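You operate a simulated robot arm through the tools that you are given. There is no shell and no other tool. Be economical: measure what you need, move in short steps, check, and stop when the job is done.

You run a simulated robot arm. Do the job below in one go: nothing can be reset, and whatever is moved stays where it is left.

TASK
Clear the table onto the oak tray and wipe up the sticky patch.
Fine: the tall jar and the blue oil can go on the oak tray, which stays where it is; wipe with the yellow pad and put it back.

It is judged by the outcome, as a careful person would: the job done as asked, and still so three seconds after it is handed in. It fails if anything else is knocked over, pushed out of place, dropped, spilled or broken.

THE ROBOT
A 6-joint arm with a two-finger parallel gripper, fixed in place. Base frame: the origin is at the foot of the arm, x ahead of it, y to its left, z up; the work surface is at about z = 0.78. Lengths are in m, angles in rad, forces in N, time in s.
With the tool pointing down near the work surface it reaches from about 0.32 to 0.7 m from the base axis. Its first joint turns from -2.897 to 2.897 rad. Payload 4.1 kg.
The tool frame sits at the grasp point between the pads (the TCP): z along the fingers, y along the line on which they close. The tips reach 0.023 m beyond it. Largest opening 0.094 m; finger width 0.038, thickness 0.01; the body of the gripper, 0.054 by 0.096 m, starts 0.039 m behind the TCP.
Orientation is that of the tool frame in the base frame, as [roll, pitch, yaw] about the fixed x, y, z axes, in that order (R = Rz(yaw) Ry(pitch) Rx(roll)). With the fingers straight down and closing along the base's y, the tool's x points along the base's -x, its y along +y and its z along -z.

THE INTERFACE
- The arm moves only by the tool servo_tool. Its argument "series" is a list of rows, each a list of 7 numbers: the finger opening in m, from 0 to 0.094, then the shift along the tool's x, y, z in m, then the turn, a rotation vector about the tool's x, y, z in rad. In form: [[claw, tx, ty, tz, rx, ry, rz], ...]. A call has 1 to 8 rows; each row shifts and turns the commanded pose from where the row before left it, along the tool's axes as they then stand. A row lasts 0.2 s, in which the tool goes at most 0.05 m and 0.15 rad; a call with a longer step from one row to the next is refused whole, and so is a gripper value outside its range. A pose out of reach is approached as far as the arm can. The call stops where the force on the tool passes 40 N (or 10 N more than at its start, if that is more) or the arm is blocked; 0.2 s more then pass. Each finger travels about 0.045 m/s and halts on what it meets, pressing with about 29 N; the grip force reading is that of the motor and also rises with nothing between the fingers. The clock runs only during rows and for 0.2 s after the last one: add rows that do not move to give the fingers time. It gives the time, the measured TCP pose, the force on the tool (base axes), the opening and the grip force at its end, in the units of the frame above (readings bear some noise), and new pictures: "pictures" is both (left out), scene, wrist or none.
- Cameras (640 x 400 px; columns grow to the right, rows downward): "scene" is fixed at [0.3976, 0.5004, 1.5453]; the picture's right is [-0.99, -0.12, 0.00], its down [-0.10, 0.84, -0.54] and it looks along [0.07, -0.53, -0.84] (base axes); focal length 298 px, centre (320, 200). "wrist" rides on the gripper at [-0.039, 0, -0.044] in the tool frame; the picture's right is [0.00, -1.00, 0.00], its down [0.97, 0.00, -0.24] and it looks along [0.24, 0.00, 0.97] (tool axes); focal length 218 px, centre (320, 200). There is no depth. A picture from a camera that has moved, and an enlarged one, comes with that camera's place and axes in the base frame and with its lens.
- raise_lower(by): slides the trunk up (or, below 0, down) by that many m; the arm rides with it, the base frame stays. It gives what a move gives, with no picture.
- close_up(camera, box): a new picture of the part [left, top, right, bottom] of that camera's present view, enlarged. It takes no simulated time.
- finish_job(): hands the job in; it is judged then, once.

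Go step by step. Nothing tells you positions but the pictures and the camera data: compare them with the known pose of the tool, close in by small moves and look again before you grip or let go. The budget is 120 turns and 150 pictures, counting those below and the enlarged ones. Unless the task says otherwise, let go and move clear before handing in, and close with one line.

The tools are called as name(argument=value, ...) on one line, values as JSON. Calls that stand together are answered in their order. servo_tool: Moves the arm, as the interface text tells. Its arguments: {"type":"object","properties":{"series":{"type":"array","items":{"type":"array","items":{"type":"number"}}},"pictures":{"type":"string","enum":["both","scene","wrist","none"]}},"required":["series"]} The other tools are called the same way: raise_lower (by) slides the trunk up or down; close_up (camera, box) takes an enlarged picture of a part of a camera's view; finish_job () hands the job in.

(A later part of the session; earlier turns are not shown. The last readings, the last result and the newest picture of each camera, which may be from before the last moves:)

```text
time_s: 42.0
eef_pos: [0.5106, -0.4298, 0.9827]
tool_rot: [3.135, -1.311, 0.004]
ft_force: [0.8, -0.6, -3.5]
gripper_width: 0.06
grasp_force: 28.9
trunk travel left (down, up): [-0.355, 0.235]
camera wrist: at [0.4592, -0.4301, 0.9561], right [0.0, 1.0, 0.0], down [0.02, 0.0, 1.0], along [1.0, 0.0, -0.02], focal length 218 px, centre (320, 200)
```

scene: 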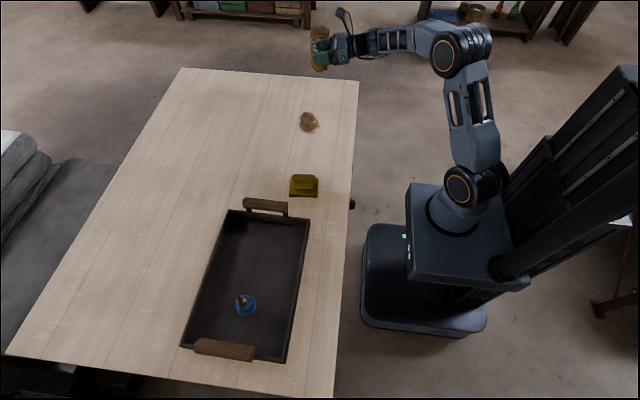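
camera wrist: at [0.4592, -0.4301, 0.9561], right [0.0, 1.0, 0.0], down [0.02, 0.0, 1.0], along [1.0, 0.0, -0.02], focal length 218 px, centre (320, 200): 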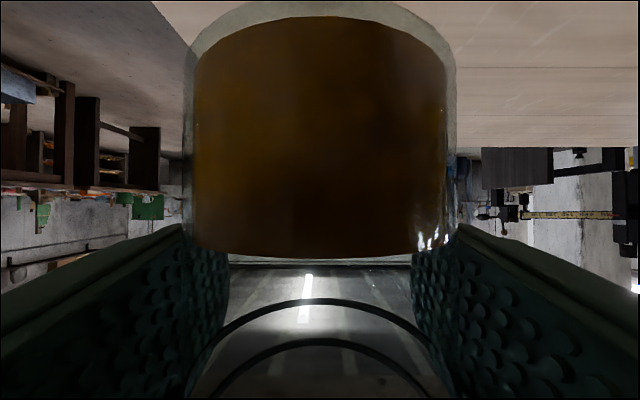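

I carry the jar outwards and across to the tray.

servo_tool(series=[[0.0, 0.0029, -0.02, 0.0108, 0, 0, 0], [0.0, 0.0044, -0.03, 0.0162, 0, 0, 0], [0.0, 0.0044, -0.035, 0.0162, 0, 0, 0], [0.0, 0.0044, -0.035, 0.0162, 0, 0, 0], [0.0, 0.0044, -0.035, 0.0162, 0, 0, 0], [0.0, 0.0044, -0.035, 0.0162, 0, 0, 0], [0.0, 0, -0.04, 0, 0, 0, 0], [0.0, 0, -0.04, 0, 0, 0, 0]], pictures="none")

servo_tool(series=[[0.0, 0, -0.042, 0, 0, 0, 0], [0.0, 0, -0.042, 0, 0, 0, 0], [0.0, 0, -0.042, 0, 0, 0, 0], [0.0, 0, -0.042, 0, 0, 0, 0], [0.0, 0, -0.042, 0, 0, 0, 0], [0.0, 0, -0.042, 0, 0, 0, 0], [0.0, 0, -0.042, 0, 0, 0, 0], [0.0, 0, -0.03, 0, 0, 0, 0]])

```text
time_s: 43.8
eef_pos: [0.6059, -0.1605, 0.9825]
tool_rot: [3.135, -1.311, 0.007]
ft_force: [0.4, -0.4, -4.3]
gripper_width: 0.0602
grasp_force: 29.8
trunk travel left (down, up): [-0.355, 0.235]
```

```text
time_s: 45.6
eef_pos: [0.6111, -0.0205, 1.0361]
tool_rot: [-3.129, -1.304, 0.008]
ft_force: [0.2, 0.3, -3.6]
gripper_width: 0.0602
grasp_force: 29.1
out of reach, approached as far as the arm can: row 3, 4, 5, 6, 7, 8
trunk travel left (down, up): [-0.355, 0.235]
camera wrist: at [0.5598, -0.0209, 1.0118], right [-0.02, 1.0, 0.0], down [0.02, 0.0, 1.0], along [1.0, 0.02, -0.02], focal length 218 px, centre (320, 200)
```

scene: 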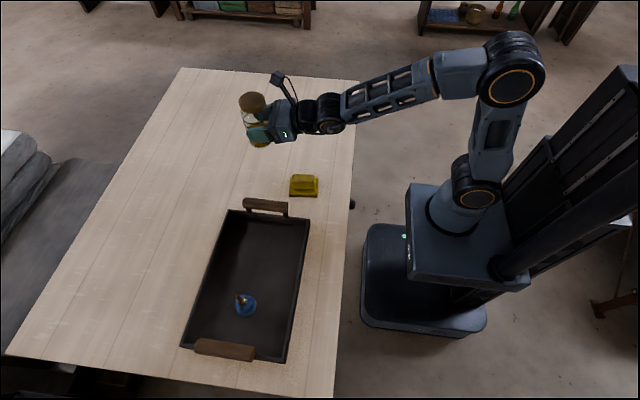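
wrist: 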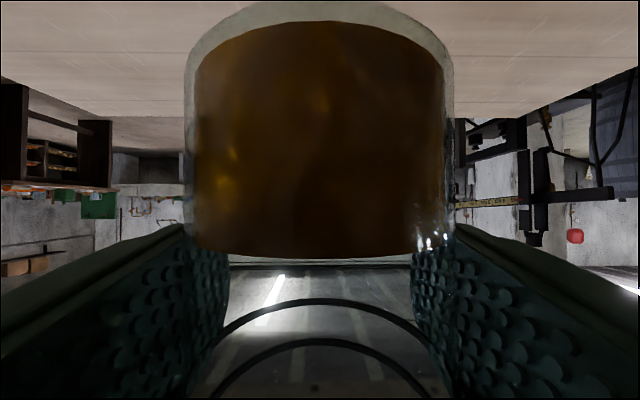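

The arm is near a wrist singularity here, with the forearm in line with the tool. I lower the trunk and raise the tool to separate them before crossing y≈0.

raise_lower(by=-0.1)

servo_tool(series=[[0.0, 0.0242, 0.01, -0.0064, 0, 0, 0], [0.0, 0.0242, 0.01, -0.0064, 0, 0, 0], [0.0, 0.0242, 0.01, -0.0064, 0, 0, 0], [0.0, 0.0242, 0.01, -0.0064, 0, 0, 0], [0.0, 0, 0, 0, 0, 0, 0]], pictures="scene")

```text
time_s: 46.9
eef_pos: [0.6109, -0.022, 0.9378]
tool_rot: [-3.128, -1.304, 0.008]
ft_force: [0.2, -1.0, -3.4]
gripper_width: 0.0602
grasp_force: 28.6
trunk travel left (down, up): [-0.255, 0.335]
```

```text
time_s: 48.1
eef_pos: [0.6148, -0.0625, 1.0378]
tool_rot: [-3.128, -1.306, 0.005]
ft_force: [0.7, -0.1, -3.9]
gripper_width: 0.0604
grasp_force: 29.0
trunk travel left (down, up): [-0.255, 0.335]
```

scene: 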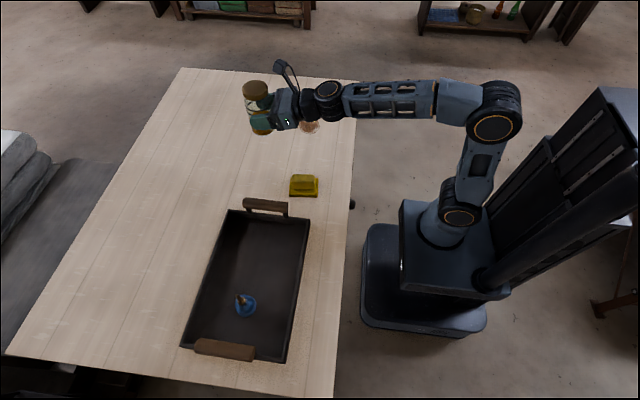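

servo_tool(series=[[0.0, 0, -0.025, 0, 0, 0, 0], [0.0, 0, -0.025, 0, 0, 0, 0], [0.0, 0, -0.025, 0, 0, 0, 0], [0.0, 0, -0.025, 0, 0, 0, 0], [0.0, 0, -0.025, 0, 0, 0, 0], [0.0, 0, -0.025, 0, 0, 0, 0], [0.0, 0, -0.025, 0, 0, 0, 0], [0.0, 0, -0.025, 0, 0, 0, 0]], pictures="scene")

```text
time_s: 49.9
eef_pos: [0.6084, 0.1329, 1.038]
tool_rot: [-3.126, -1.305, 0.007]
ft_force: [-0.5, 0.8, -3.3]
gripper_width: 0.0601
grasp_force: 29.0
out of reach, approached as far as the arm can: row 3
trunk travel left (down, up): [-0.255, 0.335]
```

scene: 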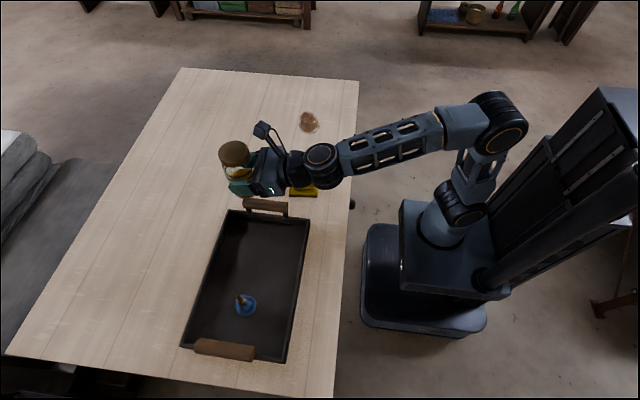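

Crossed. I continue to y≈0.22 over the tray.

servo_tool(series=[[0.0, 0, -0.03, 0, 0, 0, 0], [0.0, 0, -0.03, 0, 0, 0, 0], [0.0, -0.0026, -0.027, -0.0097, 0, 0, 0], [0.0, 0, 0, 0, 0, 0, 0]], pictures="none")

raise_lower(by=-0.15)

servo_tool(series=[[0.0, 0, 0, 0, 0, 0, 0]])

```text
time_s: 50.9
eef_pos: [0.5966, 0.2207, 1.0369]
tool_rot: [-3.128, -1.304, 0.008]
ft_force: [-0.4, 0.6, -2.8]
gripper_width: 0.0602
grasp_force: 29.3
trunk travel left (down, up): [-0.255, 0.335]
```

```text
time_s: 52.7
eef_pos: [0.5965, 0.2212, 0.8869]
tool_rot: [-3.128, -1.304, 0.009]
ft_force: [0.6, 0.0, -3.0]
gripper_width: 0.0599
grasp_force: 29.0
trunk travel left (down, up): [-0.105, 0.485]
```

```text
time_s: 53.1
eef_pos: [0.5968, 0.2197, 0.8864]
tool_rot: [-3.129, -1.303, 0.011]
ft_force: [-0.3, -0.4, -3.5]
gripper_width: 0.0599
grasp_force: 29.1
trunk travel left (down, up): [-0.105, 0.485]
camera wrist: at [0.5448, 0.2195, 0.8618], right [-0.02, 1.0, 0.0], down [0.02, 0.0, 1.0], along [1.0, 0.02, -0.02], focal length 218 px, centre (320, 200)
```

scene: 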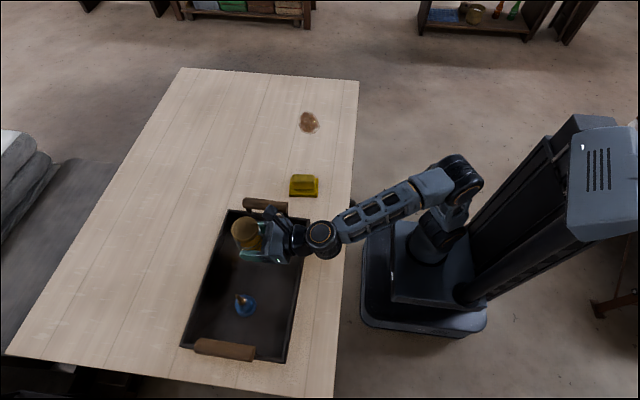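
wrist: 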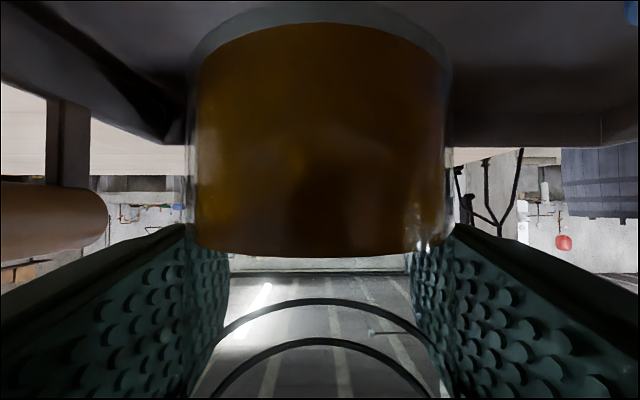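

I lower towards the expected touchdown at z≈0.845.

servo_tool(series=[[0.0, -0.0116, 0, 0.0031, 0, 0, 0], [0.0, -0.0116, 0, 0.0031, 0, 0, 0], [0.0, -0.0116, 0, 0.0031, 0, 0, 0], [0.0, 0, 0, 0, 0, 0, 0]], pictures="none")

servo_tool(series=[[0.0, -0.0019, 0, 0.0005, 0, 0, 0], [0.0, 0, 0, 0, 0, 0, 0]], pictures="none")

servo_tool(series=[[0.0, -0.0015, 0, 0.0004, 0, 0, 0], [0.0, 0, 0, 0, 0, 0, 0]], pictures="both")

```text
time_s: 54.1
eef_pos: [0.5974, 0.2203, 0.8507]
tool_rot: [-3.131, -1.304, 0.011]
ft_force: [1.6, -0.7, -3.1]
gripper_width: 0.0602
grasp_force: 28.5
trunk travel left (down, up): [-0.105, 0.485]
```

```text
time_s: 54.7
eef_pos: [0.5976, 0.221, 0.8495]
tool_rot: [-3.129, -1.304, 0.008]
ft_force: [0.2, 0.1, -3.7]
gripper_width: 0.06
grasp_force: 29.1
trunk travel left (down, up): [-0.105, 0.485]
```

```text
time_s: 55.3
eef_pos: [0.597, 0.2206, 0.8467]
tool_rot: [-3.128, -1.303, 0.01]
ft_force: [0.0, 0.0, -3.7]
gripper_width: 0.0599
grasp_force: 28.6
trunk travel left (down, up): [-0.105, 0.485]
camera wrist: at [0.5443, 0.2199, 0.8221], right [-0.02, 1.0, 0.0], down [0.02, 0.0, 1.0], along [1.0, 0.02, -0.02], focal length 218 px, centre (320, 200)
```

scene: 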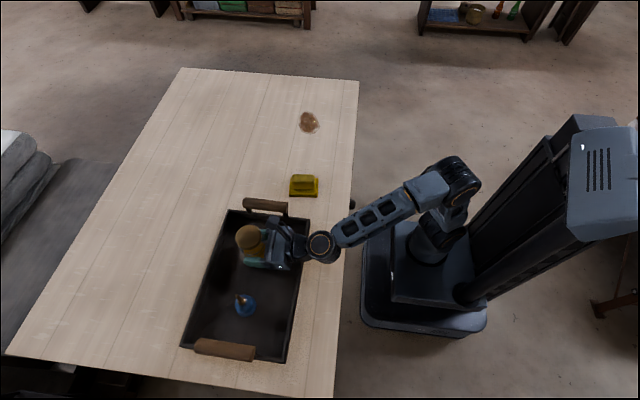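
wrist: 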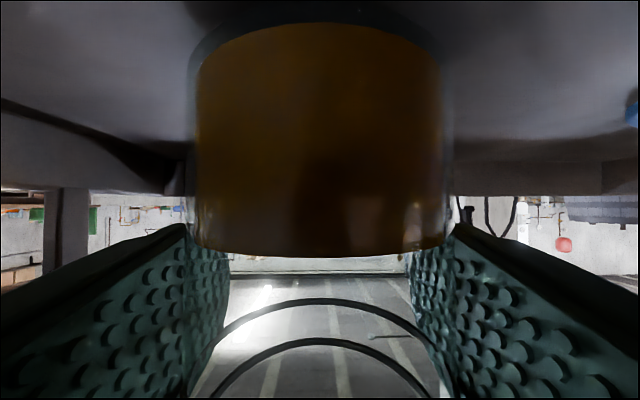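

servo_tool(series=[[0.0, -0.0015, 0, 0.0004, 0, 0, 0], [0.0, 0, 0, 0, 0, 0, 0]], pictures="none")

servo_tool(series=[[0.0, -0.001, 0, 0.0003, 0, 0, 0], [0.0, 0, 0, 0, 0, 0, 0]], pictures="none")

```text
time_s: 55.9
eef_pos: [0.5968, 0.2205, 0.8461]
tool_rot: [-3.13, -1.303, 0.009]
ft_force: [0.4, -0.1, -3.8]
gripper_width: 0.0601
grasp_force: 29.3
trunk travel left (down, up): [-0.105, 0.485]
```

```text
time_s: 56.5
eef_pos: [0.5965, 0.2206, 0.8459]
tool_rot: [-3.129, -1.303, 0.008]
ft_force: [0.3, 0.0, -3.9]
gripper_width: 0.0601
grasp_force: 28.6
trunk travel left (down, up): [-0.105, 0.485]
```

servo_tool(series=[[0.0, -0.0015, 0, 0.0004, 0, 0, 0], [0.0, 0, 0, 0, 0, 0, 0]], pictures="none")

servo_tool(series=[[0.0, -0.001, 0, 0.0003, 0, 0, 0], [0.0, 0, 0, 0, 0, 0, 0]], pictures="wrist")

```text
time_s: 57.1
eef_pos: [0.5962, 0.2216, 0.8454]
tool_rot: [-3.128, -1.308, 0.007]
ft_force: [2.1, 0.4, 3.7]
gripper_width: 0.0601
grasp_force: 28.8
trunk travel left (down, up): [-0.105, 0.485]
```

```text
time_s: 57.7
eef_pos: [0.5959, 0.2204, 0.8453]
tool_rot: [-3.127, -1.308, 0.006]
ft_force: [5.0, 2.8, 13.2]
gripper_width: 0.0601
grasp_force: 29.1
trunk travel left (down, up): [-0.105, 0.485]
camera wrist: at [0.5443, 0.2199, 0.8189], right [-0.02, 1.0, 0.0], down [0.02, 0.0, 1.0], along [1.0, 0.02, -0.02], focal length 218 px, centre (320, 200)
```

wrist: 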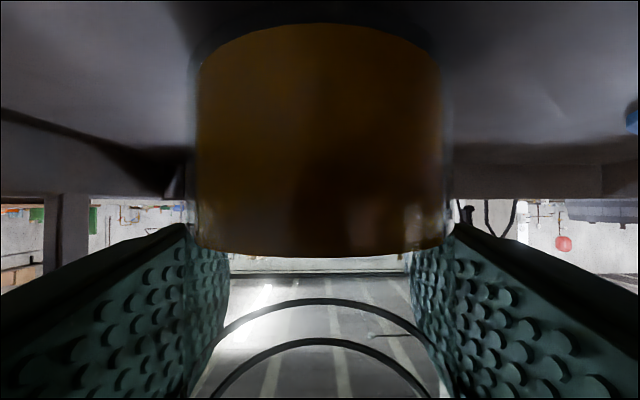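

Touched down. I ease off, open and back out, also rising so as to clear the rim.

servo_tool(series=[[0.0, 0.0008, 0, -0.0002, 0, 0, 0], [0.094, 0, 0, 0, 0, 0, 0], [0.094, 0, 0, 0, 0, 0, 0], [0.094, 0, 0, 0, 0, 0, 0], [0.094, 0, 0, -0.02, 0, 0, 0], [0.094, 0.002, 0, -0.025, 0, 0, 0], [0.094, 0.021, 0, -0.0369, 0, 0, 0], [0.094, 0.021, 0, -0.0369, 0, 0, 0]])

```text
time_s: 59.5
eef_pos: [0.4926, 0.2175, 0.9175]
tool_rot: [-3.13, -1.303, 0.011]
ft_force: [-0.4, -0.5, -0.6]
gripper_width: 0.0938
grasp_force: 0.0
trunk travel left (down, up): [-0.105, 0.485]
camera wrist: at [0.4419, 0.2165, 0.8911], right [-0.02, 1.0, 0.0], down [0.02, 0.0, 1.0], along [1.0, 0.02, -0.02], focal length 218 px, centre (320, 200)
```

scene: 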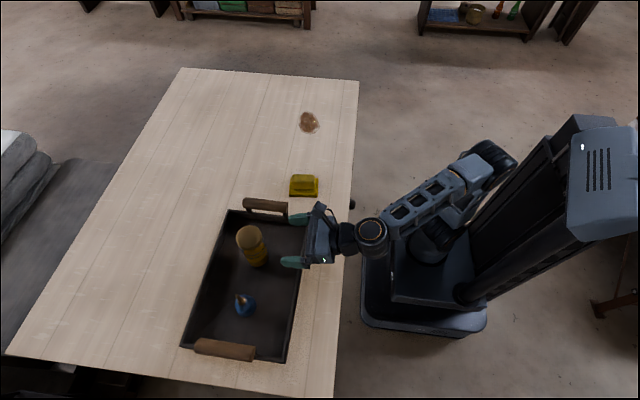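
wrist: 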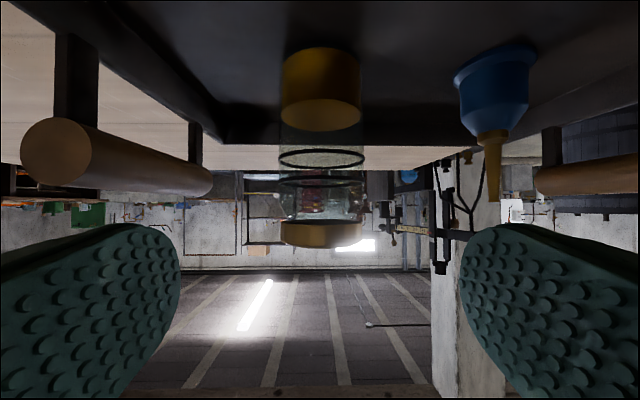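

Both items stand in the tray. I raise the trunk and bring the tool to straight down for the pad.

raise_lower(by=0.25)

servo_tool(series=[[0.094, 0, 0.02, 0, 0, -0.145, 0], [0.094, 0, 0.02, 0, 0, -0.145, 0], [0.094, 0, 0.02, 0, 0, -0.145, 0], [0.094, 0, 0.02, 0, 0, -0.145, 0], [0.094, 0, 0.02, 0, 0, -0.145, 0], [0.094, 0, 0.02, 0, 0, -0.145, 0], [0.094, 0, 0.02, 0, 0, -0.145, 0], [0.094, 0, 0.02, 0, 0, -0.145, 0]], pictures="none")

servo_tool(series=[[0.094, 0.01, 0.03, 0, 0, -0.143, 0], [0.094, 0.01, 0.03, 0, 0, 0, 0], [0.094, 0, 0.02, 0, 0, 0, 0], [0.094, 0, 0, 0, 0, 0, 0]])

```text
time_s: 62.1
eef_pos: [0.4941, 0.2175, 1.1672]
tool_rot: [-3.129, -1.304, 0.009]
ft_force: [0.8, -0.7, -0.6]
gripper_width: 0.0939
grasp_force: 0.0
trunk travel left (down, up): [-0.355, 0.235]
```

```text
time_s: 63.9
eef_pos: [0.4522, 0.1447, 1.1517]
tool_rot: [2.954, -0.251, -0.001]
ft_force: [-0.9, 0.2, 0.2]
gripper_width: 0.0937
grasp_force: 0.0
out of reach, approached as far as the arm can: row 5, 6, 7, 8
trunk travel left (down, up): [-0.355, 0.235]
```

```text
time_s: 64.9
eef_pos: [0.4682, 0.0672, 1.177]
tool_rot: [2.893, -0.134, -0.023]
ft_force: [-0.5, 0.2, 0.7]
gripper_width: 0.0942
grasp_force: 0.1
out of reach, approached as far as the arm can: row 1
trunk travel left (down, up): [-0.355, 0.235]
camera wrist: at [0.4251, 0.0793, 1.2149], right [0.06, 0.97, -0.24], down [0.93, 0.04, 0.36], along [0.36, -0.25, -0.9], focal length 218 px, centre (320, 200)
```

scene: 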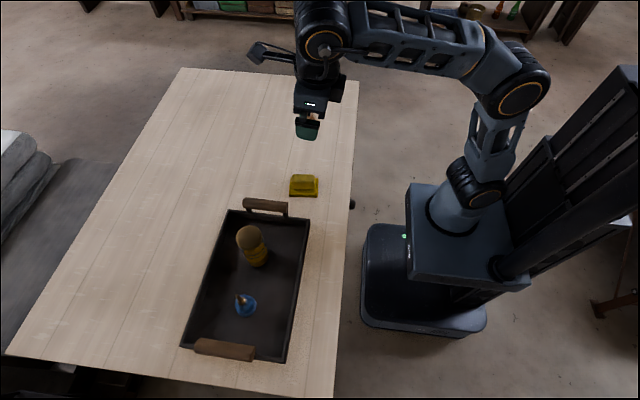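
wrist: 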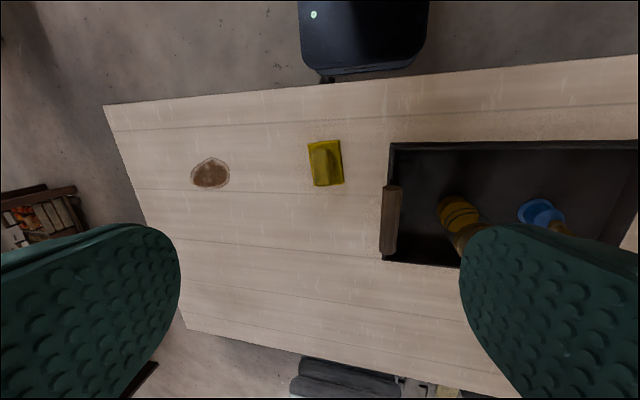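

I correct the leftover tilt, move above the pad and go down.

servo_tool(series=[[0.094, 0, 0, 0.03, 0.124, -0.067, -0.0115], [0.094, 0, 0, 0.03, 0.124, -0.067, -0.0115], [0.094, 0.02, 0.035, 0.02, 0, 0, 0], [0.094, 0.02, 0.035, 0.02, 0, 0, 0], [0.094, 0, 0.02, 0.04, 0, 0, 0], [0.094, 0, 0, 0.04, 0, 0, 0], [0.094, 0, 0, 0, 0, 0, 0]])

```text
time_s: 66.5
eef_pos: [0.5209, -0.0595, 1.048]
tool_rot: [2.863, -0.065, -0.012]
ft_force: [-0.4, -0.7, 1.2]
gripper_width: 0.0941
grasp_force: 0.1
out of reach, approached as far as the arm can: row 1, 2
trunk travel left (down, up): [-0.355, 0.235]
camera wrist: at [0.4813, -0.047, 1.0891], right [0.03, 0.96, -0.27], down [0.95, 0.05, 0.29], along [0.3, -0.27, -0.92], focal length 218 px, centre (320, 200)
```

scene: 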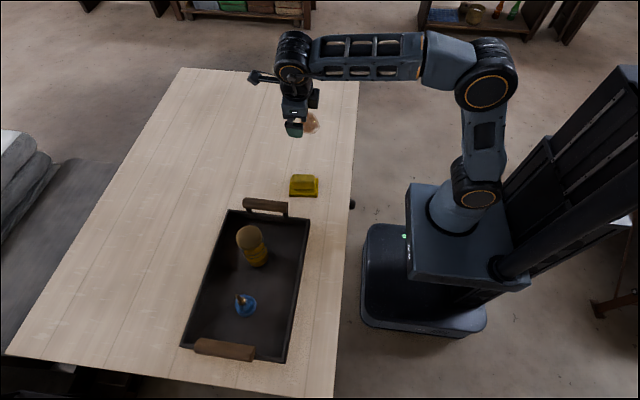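
wrist: 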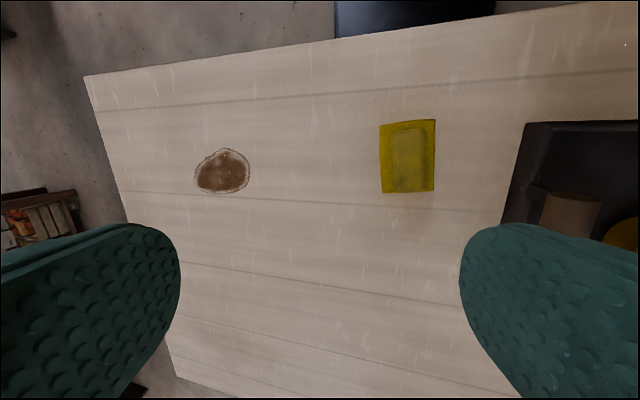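

servo_tool(series=[[0.094, 0, 0, 0, 0.14, -0.03, 0], [0.094, 0, 0, 0, 0.139, -0.03, 0], [0.094, 0, 0, 0, 0, 0, 0]], pictures="none")

```text
time_s: 67.3
eef_pos: [0.5216, -0.0596, 1.0483]
tool_rot: [2.863, -0.066, -0.011]
ft_force: [-0.3, -0.5, -0.2]
gripper_width: 0.094
grasp_force: 0.0
out of reach, approached as far as the arm can: row 1, 2
trunk travel left (down, up): [-0.355, 0.235]
```

A joint limit blocks this orientation, so I undo the 180° roll, turning back the other way.

servo_tool(series=[[0.094, 0, 0, 0, 0, 0, -0.15], [0.094, 0, 0, 0, 0, 0, -0.15], [0.094, 0, 0, 0, 0, 0, -0.15], [0.094, 0, 0, 0, 0, 0, -0.15], [0.094, 0, 0, 0, 0, 0, -0.15], [0.094, 0, 0, 0, 0, 0, -0.15], [0.094, 0, 0, 0, 0, 0, -0.15], [0.094, 0, 0, 0, 0, 0, -0.15]], pictures="none")

servo_tool(series=[[0.094, 0, 0, 0, 0, 0, -0.15], [0.094, 0, 0, 0, 0, 0, -0.15], [0.094, 0, 0, 0, 0, 0, -0.15], [0.094, 0, 0, 0, 0, 0, -0.15], [0.094, 0, 0, 0, 0, 0, -0.15], [0.094, 0, 0, 0, 0, 0, -0.15], [0.094, 0, 0, 0, 0, 0, -0.15], [0.094, 0, 0, 0, 0, 0, -0.15]], pictures="none")

servo_tool(series=[[0.094, 0, 0, 0, 0, 0, -0.15], [0.094, 0, 0, 0, 0, 0, -0.15], [0.094, 0, 0, 0, 0, 0, -0.15], [0.094, 0, 0, 0, 0, 0, -0.15], [0.094, 0, 0, 0, 0, 0, -0.14], [0.094, 0, 0, 0, 0, 0, 0]])

```text
time_s: 69.1
eef_pos: [0.5227, -0.0593, 1.0467]
tool_rot: [2.979, 0.236, 1.16]
ft_force: [0.3, 0.4, -0.5]
gripper_width: 0.0939
grasp_force: 0.0
trunk travel left (down, up): [-0.355, 0.235]
```

```text
time_s: 70.9
eef_pos: [0.5223, -0.0591, 1.0472]
tool_rot: [-2.978, 0.234, 2.401]
ft_force: [0.7, 0.6, 0.1]
gripper_width: 0.094
grasp_force: 0.0
trunk travel left (down, up): [-0.355, 0.235]
```

```text
time_s: 72.3
eef_pos: [0.5186, -0.029, 1.036]
tool_rot: [-2.856, 0.069, 3.114]
ft_force: [-0.1, 0.1, 0.7]
gripper_width: 0.0941
grasp_force: 0.1
out of reach, approached as far as the arm can: row 5
trunk travel left (down, up): [-0.355, 0.235]
camera wrist: at [0.5554, -0.0192, 1.0815], right [-0.05, -0.96, 0.28], down [-0.98, 0.1, 0.16], along [-0.18, -0.27, -0.95], focal length 218 px, centre (320, 200)
```

scene: 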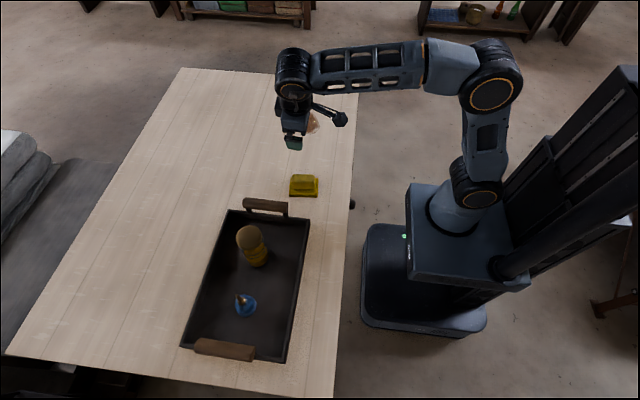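
wrist: 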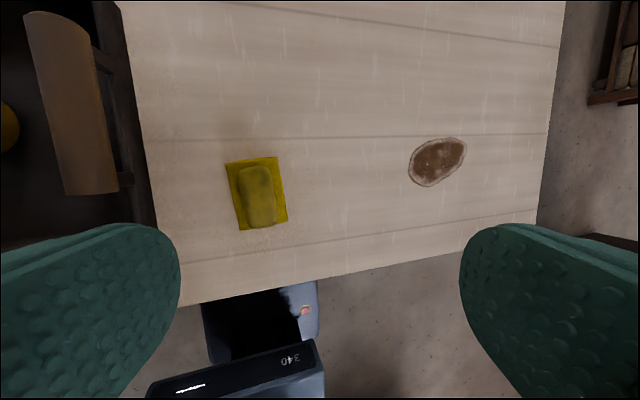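

servo_tool(series=[[0.094, 0, 0, 0, -0.142, 0.035, -0.013], [0.094, 0, 0, 0, -0.142, 0.034, -0.013], [0.094, 0, 0, 0, 0, 0, 0]])

```text
time_s: 73.1
eef_pos: [0.5172, -0.0276, 1.0312]
tool_rot: [-2.869, 0.062, 3.113]
ft_force: [-0.4, 0.4, 0.1]
gripper_width: 0.0942
grasp_force: 0.0
out of reach, approached as far as the arm can: row 1, 2
trunk travel left (down, up): [-0.355, 0.235]
camera wrist: at [0.554, -0.0161, 1.0776], right [-0.04, -0.96, 0.27], down [-0.98, 0.09, 0.17], along [-0.19, -0.26, -0.95], focal length 218 px, centre (320, 200)
```

scene: 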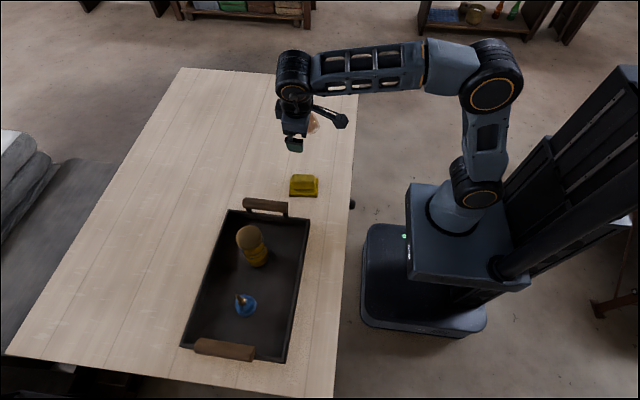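
wrist: 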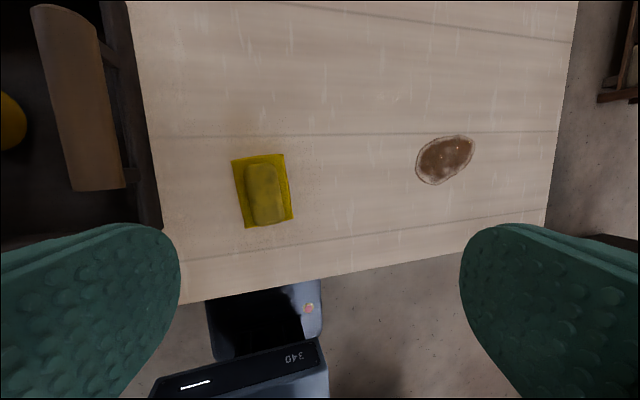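

The wrist has ended up in its mirrored configuration from the crossing, at a joint limit. I will yaw right, tilt forward, sweep left through the forearm direction and come back down to restore the first configuration, all well above the table.

servo_tool(series=[[0.094, 0, 0, -0.03, 0, 0, 0.15], [0.094, 0, 0, -0.03, 0, 0, 0.15], [0.094, 0, 0, 0, 0, 0, 0.15], [0.094, 0, 0, 0, 0, -0.15, 0], [0.094, 0, 0, 0, 0, -0.15, 0], [0.094, 0, 0, 0, 0, -0.15, 0], [0.094, 0, 0, 0, 0, -0.15, 0], [0.094, 0, 0, 0, 0, -0.15, 0]], pictures="none")

servo_tool(series=[[0.094, 0, 0, 0, 0, -0.15, 0], [0.094, 0, 0, 0, 0, -0.15, 0], [0.094, 0, 0, 0, 0, 0, 0]])

```text
time_s: 74.9
eef_pos: [0.5116, -0.0097, 1.0887]
tool_rot: [-2.791, 0.9, 2.917]
ft_force: [0.3, -1.2, -0.4]
gripper_width: 0.0941
grasp_force: 0.0
trunk travel left (down, up): [-0.355, 0.235]
```

```text
time_s: 75.7
eef_pos: [0.5129, -0.0105, 1.0895]
tool_rot: [-2.562, 1.17, -3.104]
ft_force: [0.2, 0.0, 0.2]
gripper_width: 0.0939
grasp_force: 0.1
trunk travel left (down, up): [-0.355, 0.235]
camera wrist: at [0.4943, 0.0133, 1.1403], right [-0.47, -0.86, 0.21], down [-0.57, 0.11, -0.81], along [0.67, -0.51, -0.54], focal length 218 px, centre (320, 200)
```

scene: 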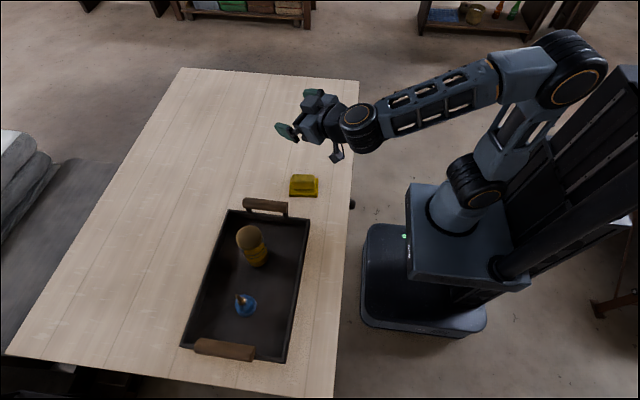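
wrist: 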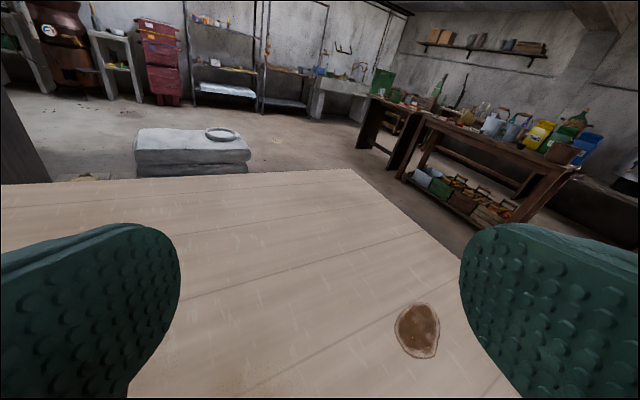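

The tool is now right of the forearm. I sweep it left about the vertical.

servo_tool(series=[[0.094, 0, 0, 0, -0.137, -0.032, -0.05], [0.094, 0, 0, 0, -0.137, -0.032, -0.05], [0.094, 0, 0, 0, -0.137, -0.032, -0.05], [0.094, 0, 0, 0, -0.137, -0.032, -0.05], [0.094, 0, 0, 0, -0.137, -0.032, -0.05], [0.094, 0, 0, 0, -0.137, -0.032, -0.05], [0.094, 0, 0, 0, -0.137, -0.032, -0.05], [0.094, 0, 0, 0, -0.137, -0.032, -0.05]])

```text
time_s: 77.5
eef_pos: [0.5117, -0.0123, 1.0862]
tool_rot: [-2.596, 1.153, -2.01]
ft_force: [-0.6, -0.5, 0.0]
gripper_width: 0.094
grasp_force: 0.1
out of reach, approached as far as the arm can: row 4
trunk travel left (down, up): [-0.355, 0.235]
camera wrist: at [0.484, -0.0185, 1.1384], right [0.57, -0.79, 0.21], down [-0.36, -0.47, -0.8], along [0.74, 0.39, -0.56], focal length 218 px, centre (320, 200)
```

scene: 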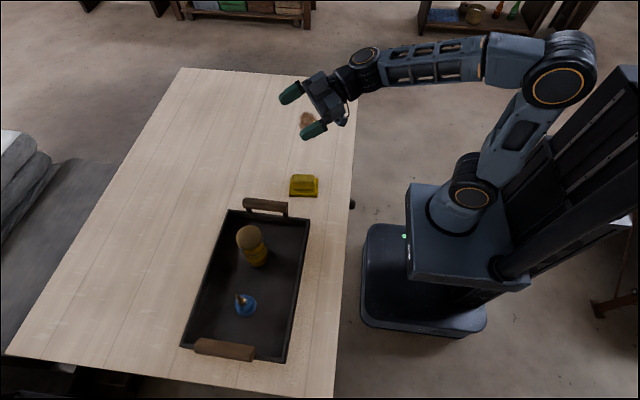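
wrist: 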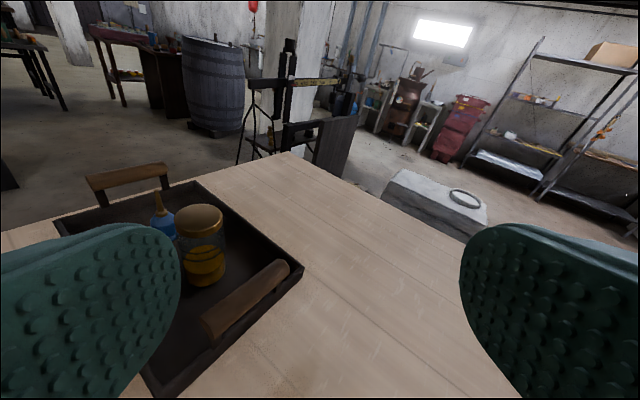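

Passed through. I bring the tool to point down.

servo_tool(series=[[0.094, 0, 0, 0, -0.033, 0.145, 0], [0.094, 0, 0, 0, -0.033, 0.145, 0], [0.094, 0, 0, 0, -0.033, 0.145, 0], [0.094, 0, 0, 0, -0.033, 0.145, 0], [0.094, 0, 0, 0, -0.033, 0.145, 0], [0.094, 0, 0, 0, -0.033, 0.145, 0], [0.094, 0, 0, 0, -0.033, 0.145, 0], [0.094, 0, 0, 0, -0.033, 0.145, 0]])

```text
time_s: 79.3
eef_pos: [0.5127, -0.0114, 1.0875]
tool_rot: [-3.134, 0.023, -2.373]
ft_force: [0.4, 0.1, 0.6]
gripper_width: 0.0941
grasp_force: 0.1
trunk travel left (down, up): [-0.355, 0.235]
camera wrist: at [0.5403, 0.0155, 1.132], right [0.69, -0.72, 0.01], down [-0.7, -0.68, 0.22], along [-0.15, -0.16, -0.98], focal length 218 px, centre (320, 200)
```

scene: 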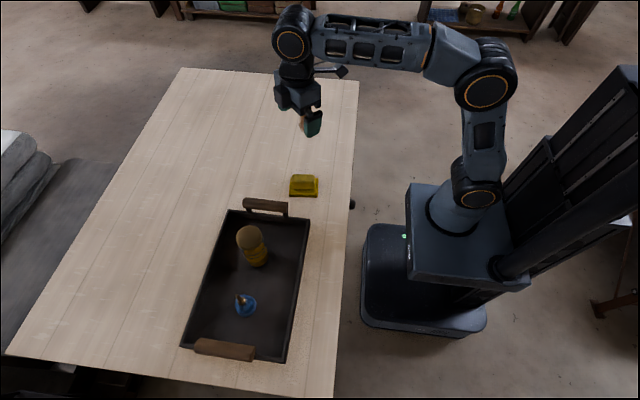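
wrist: 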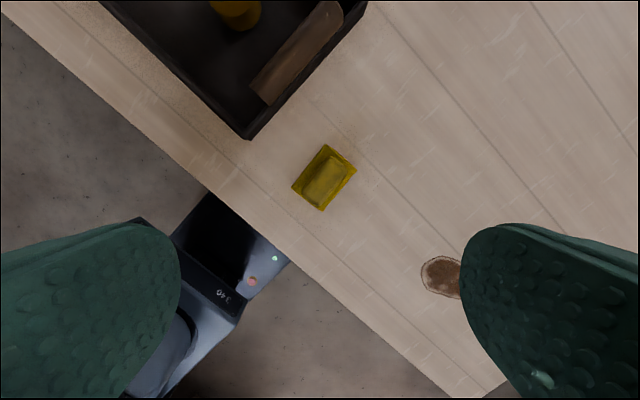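

The tool is vertical again. I yaw back to closing along y and go down some.

servo_tool(series=[[0.094, 0, 0, 0, 0, 0.023, 0.128], [0.094, 0, 0, 0.0, 0, 0, 0.128], [0.094, 0, 0, 0.0, 0, 0, 0.128], [0.094, 0, 0, 0.02, 0, 0, 0.128], [0.094, 0, 0, 0.03, 0, 0, 0.128], [0.094, 0, 0, 0.03, 0, 0, 0.128], [0.094, 0, -0.015, 0.03, 0, 0, 0], [0.094, 0, 0, 0, 0, 0, 0]])

```text
time_s: 81.1
eef_pos: [0.5115, -0.0295, 0.9767]
tool_rot: [-3.138, 0.008, -3.141]
ft_force: [0.1, 0.6, 0.1]
gripper_width: 0.094
grasp_force: 0.0
trunk travel left (down, up): [-0.355, 0.235]
camera wrist: at [0.5522, -0.0278, 1.0217], right [0.0, -1.0, 0.0], down [-0.97, 0.0, 0.23], along [-0.23, 0.0, -0.97], focal length 218 px, centre (320, 200)
```

scene: 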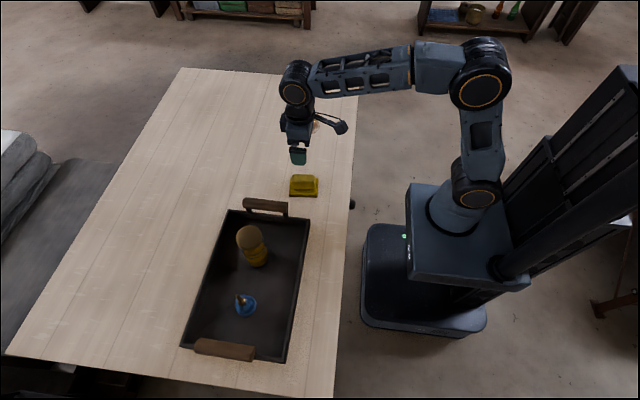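
wrist: 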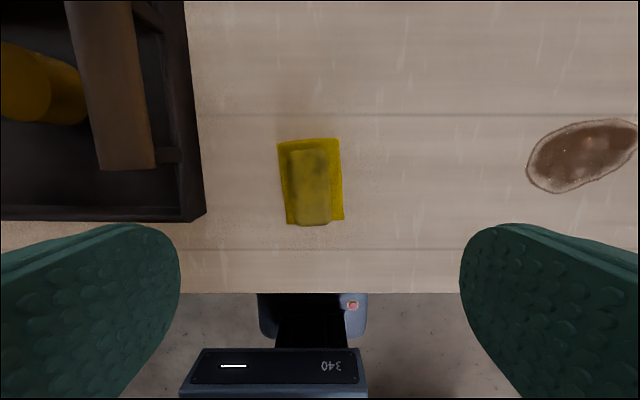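

The pad is at about (0.518,-0.020), yawed by about +0.08 rad. I align and go down to look again.

servo_tool(series=[[0.094, -0.007, 0.0095, 0.03, 0, 0.008, -0.08], [0.094, 0, 0, 0.03, 0, 0, 0], [0.094, 0, 0, 0.03, 0, 0, 0], [0.094, 0, 0, 0, 0, 0, 0]])

close_up(camera="scene", box=[260, 130, 360, 205])

```text
time_s: 82.1
eef_pos: [0.5207, -0.0176, 0.8875]
tool_rot: [-3.138, -0.001, -3.063]
ft_force: [-0.6, 0.5, -0.1]
gripper_width: 0.094
grasp_force: 0.0
trunk travel left (down, up): [-0.355, 0.235]
camera wrist: at [0.5604, -0.0149, 0.9322], right [0.08, -1.0, 0.0], down [-0.97, -0.08, 0.24], along [-0.24, -0.02, -0.97], focal length 218 px, centre (320, 200)
```

scene: 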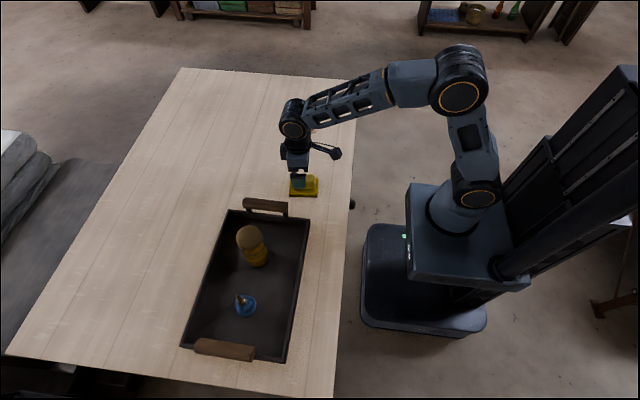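
wrist: 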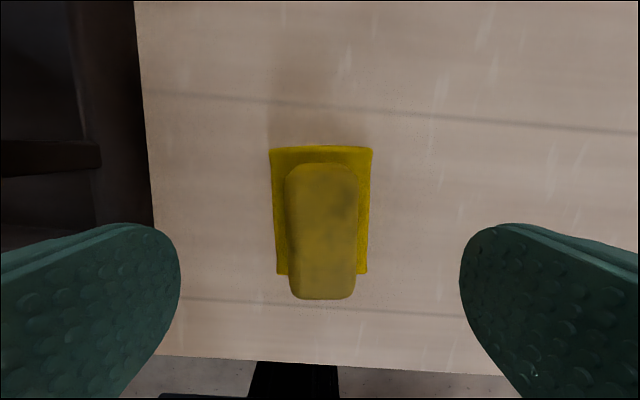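

```text
5.33 times, centred on (310, 168) of scene
camera zoom: at [0.3976, 0.5004, 1.5453], right [-0.99, -0.12, 0.0], down [-0.1, 0.84, -0.54], along [0.07, -0.53, -0.84], focal length 1592 px, centre (373, 373)
```

zoom: 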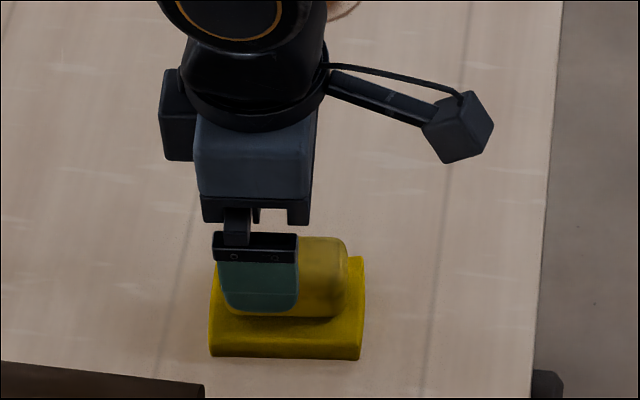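

Aligned. The block's top is at about z=0.838 and the base's top at about 0.80. I lower to TCP 0.827 and close.

servo_tool(series=[[0.094, 0.0055, 0, 0.03, 0, 0, 0], [0.094, 0, 0, 0.03, 0, 0, 0], [0.094, 0, 0, 0, 0, 0, 0]])

close_up(camera="scene", box=[260, 130, 360, 205])

```text
time_s: 82.9
eef_pos: [0.515, -0.0176, 0.8264]
tool_rot: [-3.136, -0.001, -3.062]
ft_force: [-0.3, 0.6, 0.9]
gripper_width: 0.094
grasp_force: 0.0
trunk travel left (down, up): [-0.355, 0.235]
camera wrist: at [0.5547, -0.0151, 0.8701], right [0.08, -1.0, 0.0], down [-0.97, -0.08, 0.24], along [-0.24, -0.02, -0.97], focal length 218 px, centre (320, 200)
```

scene: 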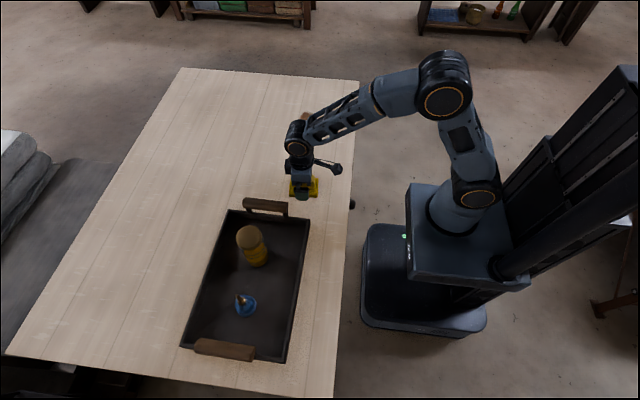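
wrist: 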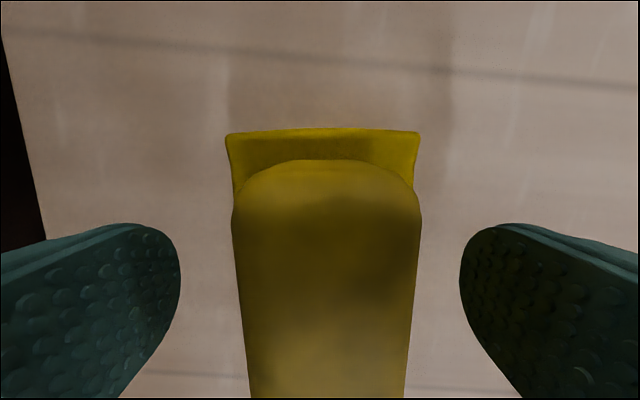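

```text
5.33 times, centred on (310, 168) of scene
camera zoom: at [0.3976, 0.5004, 1.5453], right [-0.99, -0.12, 0.0], down [-0.1, 0.84, -0.54], along [0.07, -0.53, -0.84], focal length 1592 px, centre (373, 373)
```

zoom: 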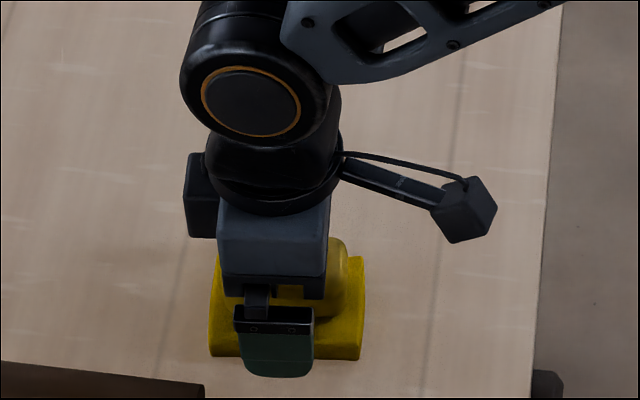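

servo_tool(series=[[0.094, 0, 0, -0.002, 0, 0, 0], [0.0, 0, 0, 0, 0, 0, 0], [0.0, 0, 0, 0, 0, 0, 0], [0.0, 0, 0, 0, 0, 0, 0], [0.0, 0, 0, 0, 0, 0, 0], [0.0, 0, 0, 0, 0, 0, 0]])

```text
time_s: 84.3
eef_pos: [0.5151, -0.0198, 0.8278]
tool_rot: [-3.138, -0.001, -3.061]
ft_force: [-0.1, 0.6, 1.0]
gripper_width: 0.0354
grasp_force: 29.0
trunk travel left (down, up): [-0.355, 0.235]
camera wrist: at [0.5545, -0.015, 0.8727], right [0.08, -1.0, 0.0], down [-0.97, -0.08, 0.24], along [-0.24, -0.02, -0.97], focal length 218 px, centre (320, 200)
```

scene: 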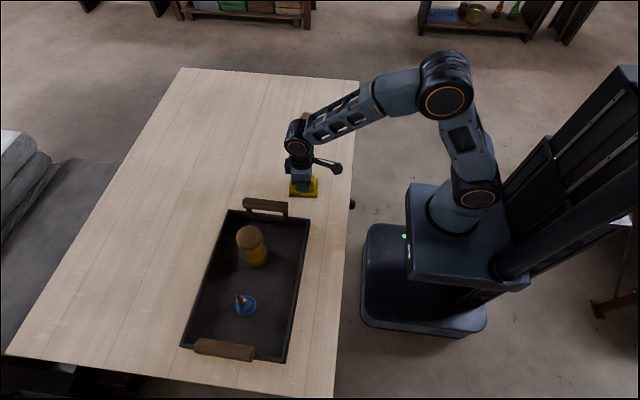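
wrist: 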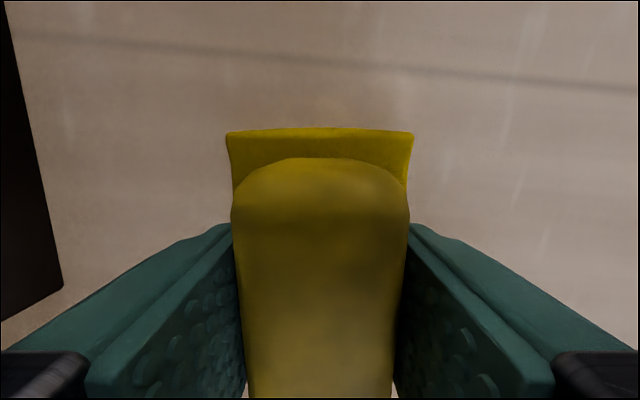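

Gripped; home is TCP (0.515,-0.018,0.828), yaw -3.061. I lift it and carry it to the near-pad edge of the sticky patch (x 0.50–0.58, y -0.26 to -0.37).

servo_tool(series=[[0.0, 0, 0, -0.02, 0, 0, 0], [0.0, 0, 0, -0.03, 0, 0, 0], [0.0, -0.0017, -0.0437, 0, 0, 0, 0], [0.0, -0.0017, -0.0437, 0, 0, 0, 0], [0.0, -0.0017, -0.0437, 0, 0, 0, 0], [0.0, -0.0017, -0.0437, 0, 0, 0, 0], [0.0, -0.0017, -0.0437, 0, 0, 0, 0], [0.0, 0, 0, 0, 0, 0, 0]])

```text
time_s: 86.1
eef_pos: [0.5405, -0.236, 0.8812]
tool_rot: [-3.139, 0.0, -3.059]
ft_force: [0.3, 0.8, -1.0]
gripper_width: 0.0354
grasp_force: 29.0
trunk travel left (down, up): [-0.355, 0.235]
camera wrist: at [0.5799, -0.2327, 0.9243], right [0.08, -1.0, 0.0], down [-0.97, -0.08, 0.24], along [-0.24, -0.02, -0.97], focal length 218 px, centre (320, 200)
```

scene: 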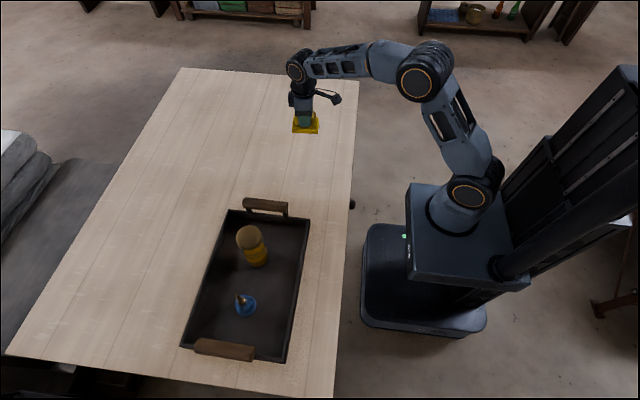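
wrist: 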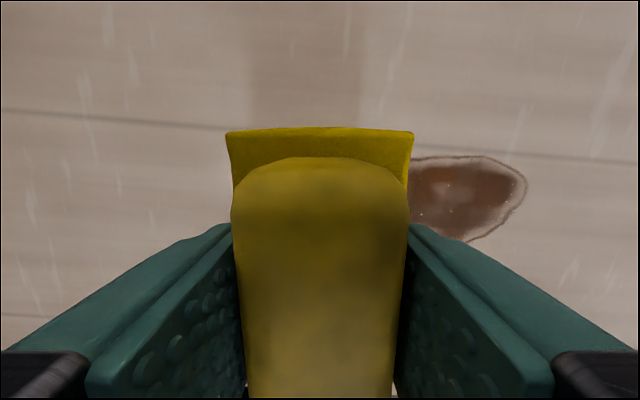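

I lower onto the table until there is light pressure.

servo_tool(series=[[0.0, 0, 0, 0.025, 0, 0, 0], [0.0, 0, 0, 0.025, 0, 0, 0], [0.0, 0, 0, 0, 0, 0, 0]], pictures="none")

servo_tool(series=[[0.0, 0, 0, 0.002, 0, 0, 0], [0.0, 0, 0, 0, 0, 0, 0]], pictures="none")

servo_tool(series=[[0.0, 0, 0, 0.001, 0, 0, 0], [0.0, 0, 0, 0, 0, 0, 0]], pictures="none")

```text
time_s: 86.9
eef_pos: [0.5396, -0.2352, 0.8299]
tool_rot: [-3.137, -0.002, -3.063]
ft_force: [0.2, 0.4, -0.9]
gripper_width: 0.0353
grasp_force: 28.7
trunk travel left (down, up): [-0.355, 0.235]
```

```text
time_s: 87.5
eef_pos: [0.5411, -0.2356, 0.8287]
tool_rot: [-3.138, -0.002, -3.062]
ft_force: [-0.4, 1.8, 2.4]
gripper_width: 0.0357
grasp_force: 29.0
trunk travel left (down, up): [-0.355, 0.235]
```

```text
time_s: 88.1
eef_pos: [0.5398, -0.2358, 0.8279]
tool_rot: [-3.139, 0.001, -3.058]
ft_force: [0.1, 0.4, 9.4]
gripper_width: 0.0353
grasp_force: 28.9
trunk travel left (down, up): [-0.355, 0.235]
```

About 9 N of pressure. First stroke towards -y.

servo_tool(series=[[0.0, 0.0016, -0.02, 0, 0, 0, 0], [0.0, 0.0016, -0.02, 0, 0, 0, 0], [0.0, 0.0016, -0.02, 0, 0, 0, 0], [0.0, 0.0016, -0.02, 0, 0, 0, 0], [0.0, 0.0016, -0.02, 0, 0, 0, 0], [0.0, 0.0016, -0.02, 0, 0, 0, 0], [0.0, 0.0016, -0.02, 0, 0, 0, 0], [0.0, 0.0016, -0.02, 0, 0, 0, 0]])

```text
time_s: 89.9
eef_pos: [0.5399, -0.3949, 0.8285]
tool_rot: [-3.138, 0.0, -3.06]
ft_force: [1.2, 5.8, 15.7]
gripper_width: 0.0353
grasp_force: 28.7
trunk travel left (down, up): [-0.355, 0.235]
camera wrist: at [0.5797, -0.3923, 0.8726], right [0.08, -1.0, 0.01], down [-0.97, -0.08, 0.24], along [-0.24, -0.02, -0.97], focal length 218 px, centre (320, 200)
```

scene: 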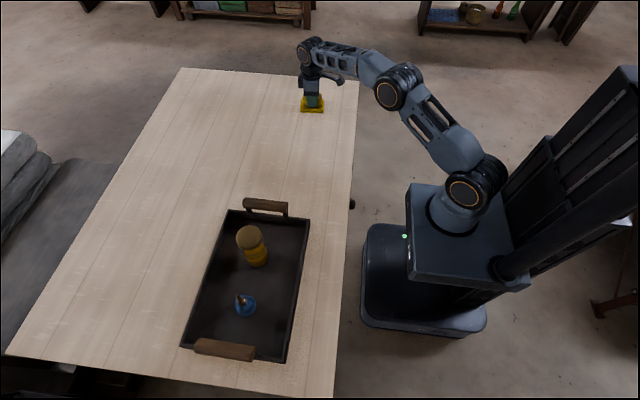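
wrist: 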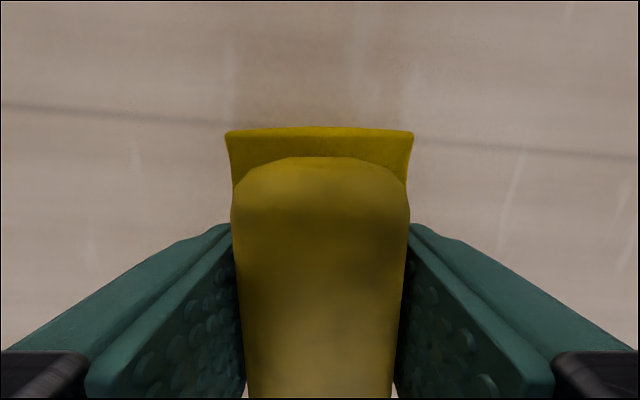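

close_up(camera="scene", box=[260, 80, 360, 155])

```text
5.33 times, centred on (310, 118) of scene
camera zoom: at [0.3976, 0.5004, 1.5453], right [-0.99, -0.12, 0.0], down [-0.1, 0.84, -0.54], along [0.07, -0.53, -0.84], focal length 1592 px, centre (373, 640)
```

zoom: 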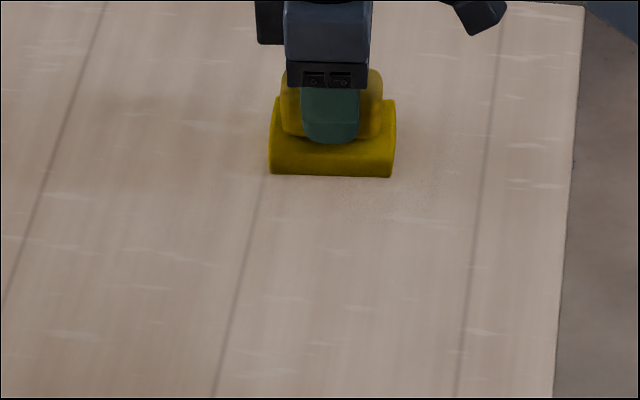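

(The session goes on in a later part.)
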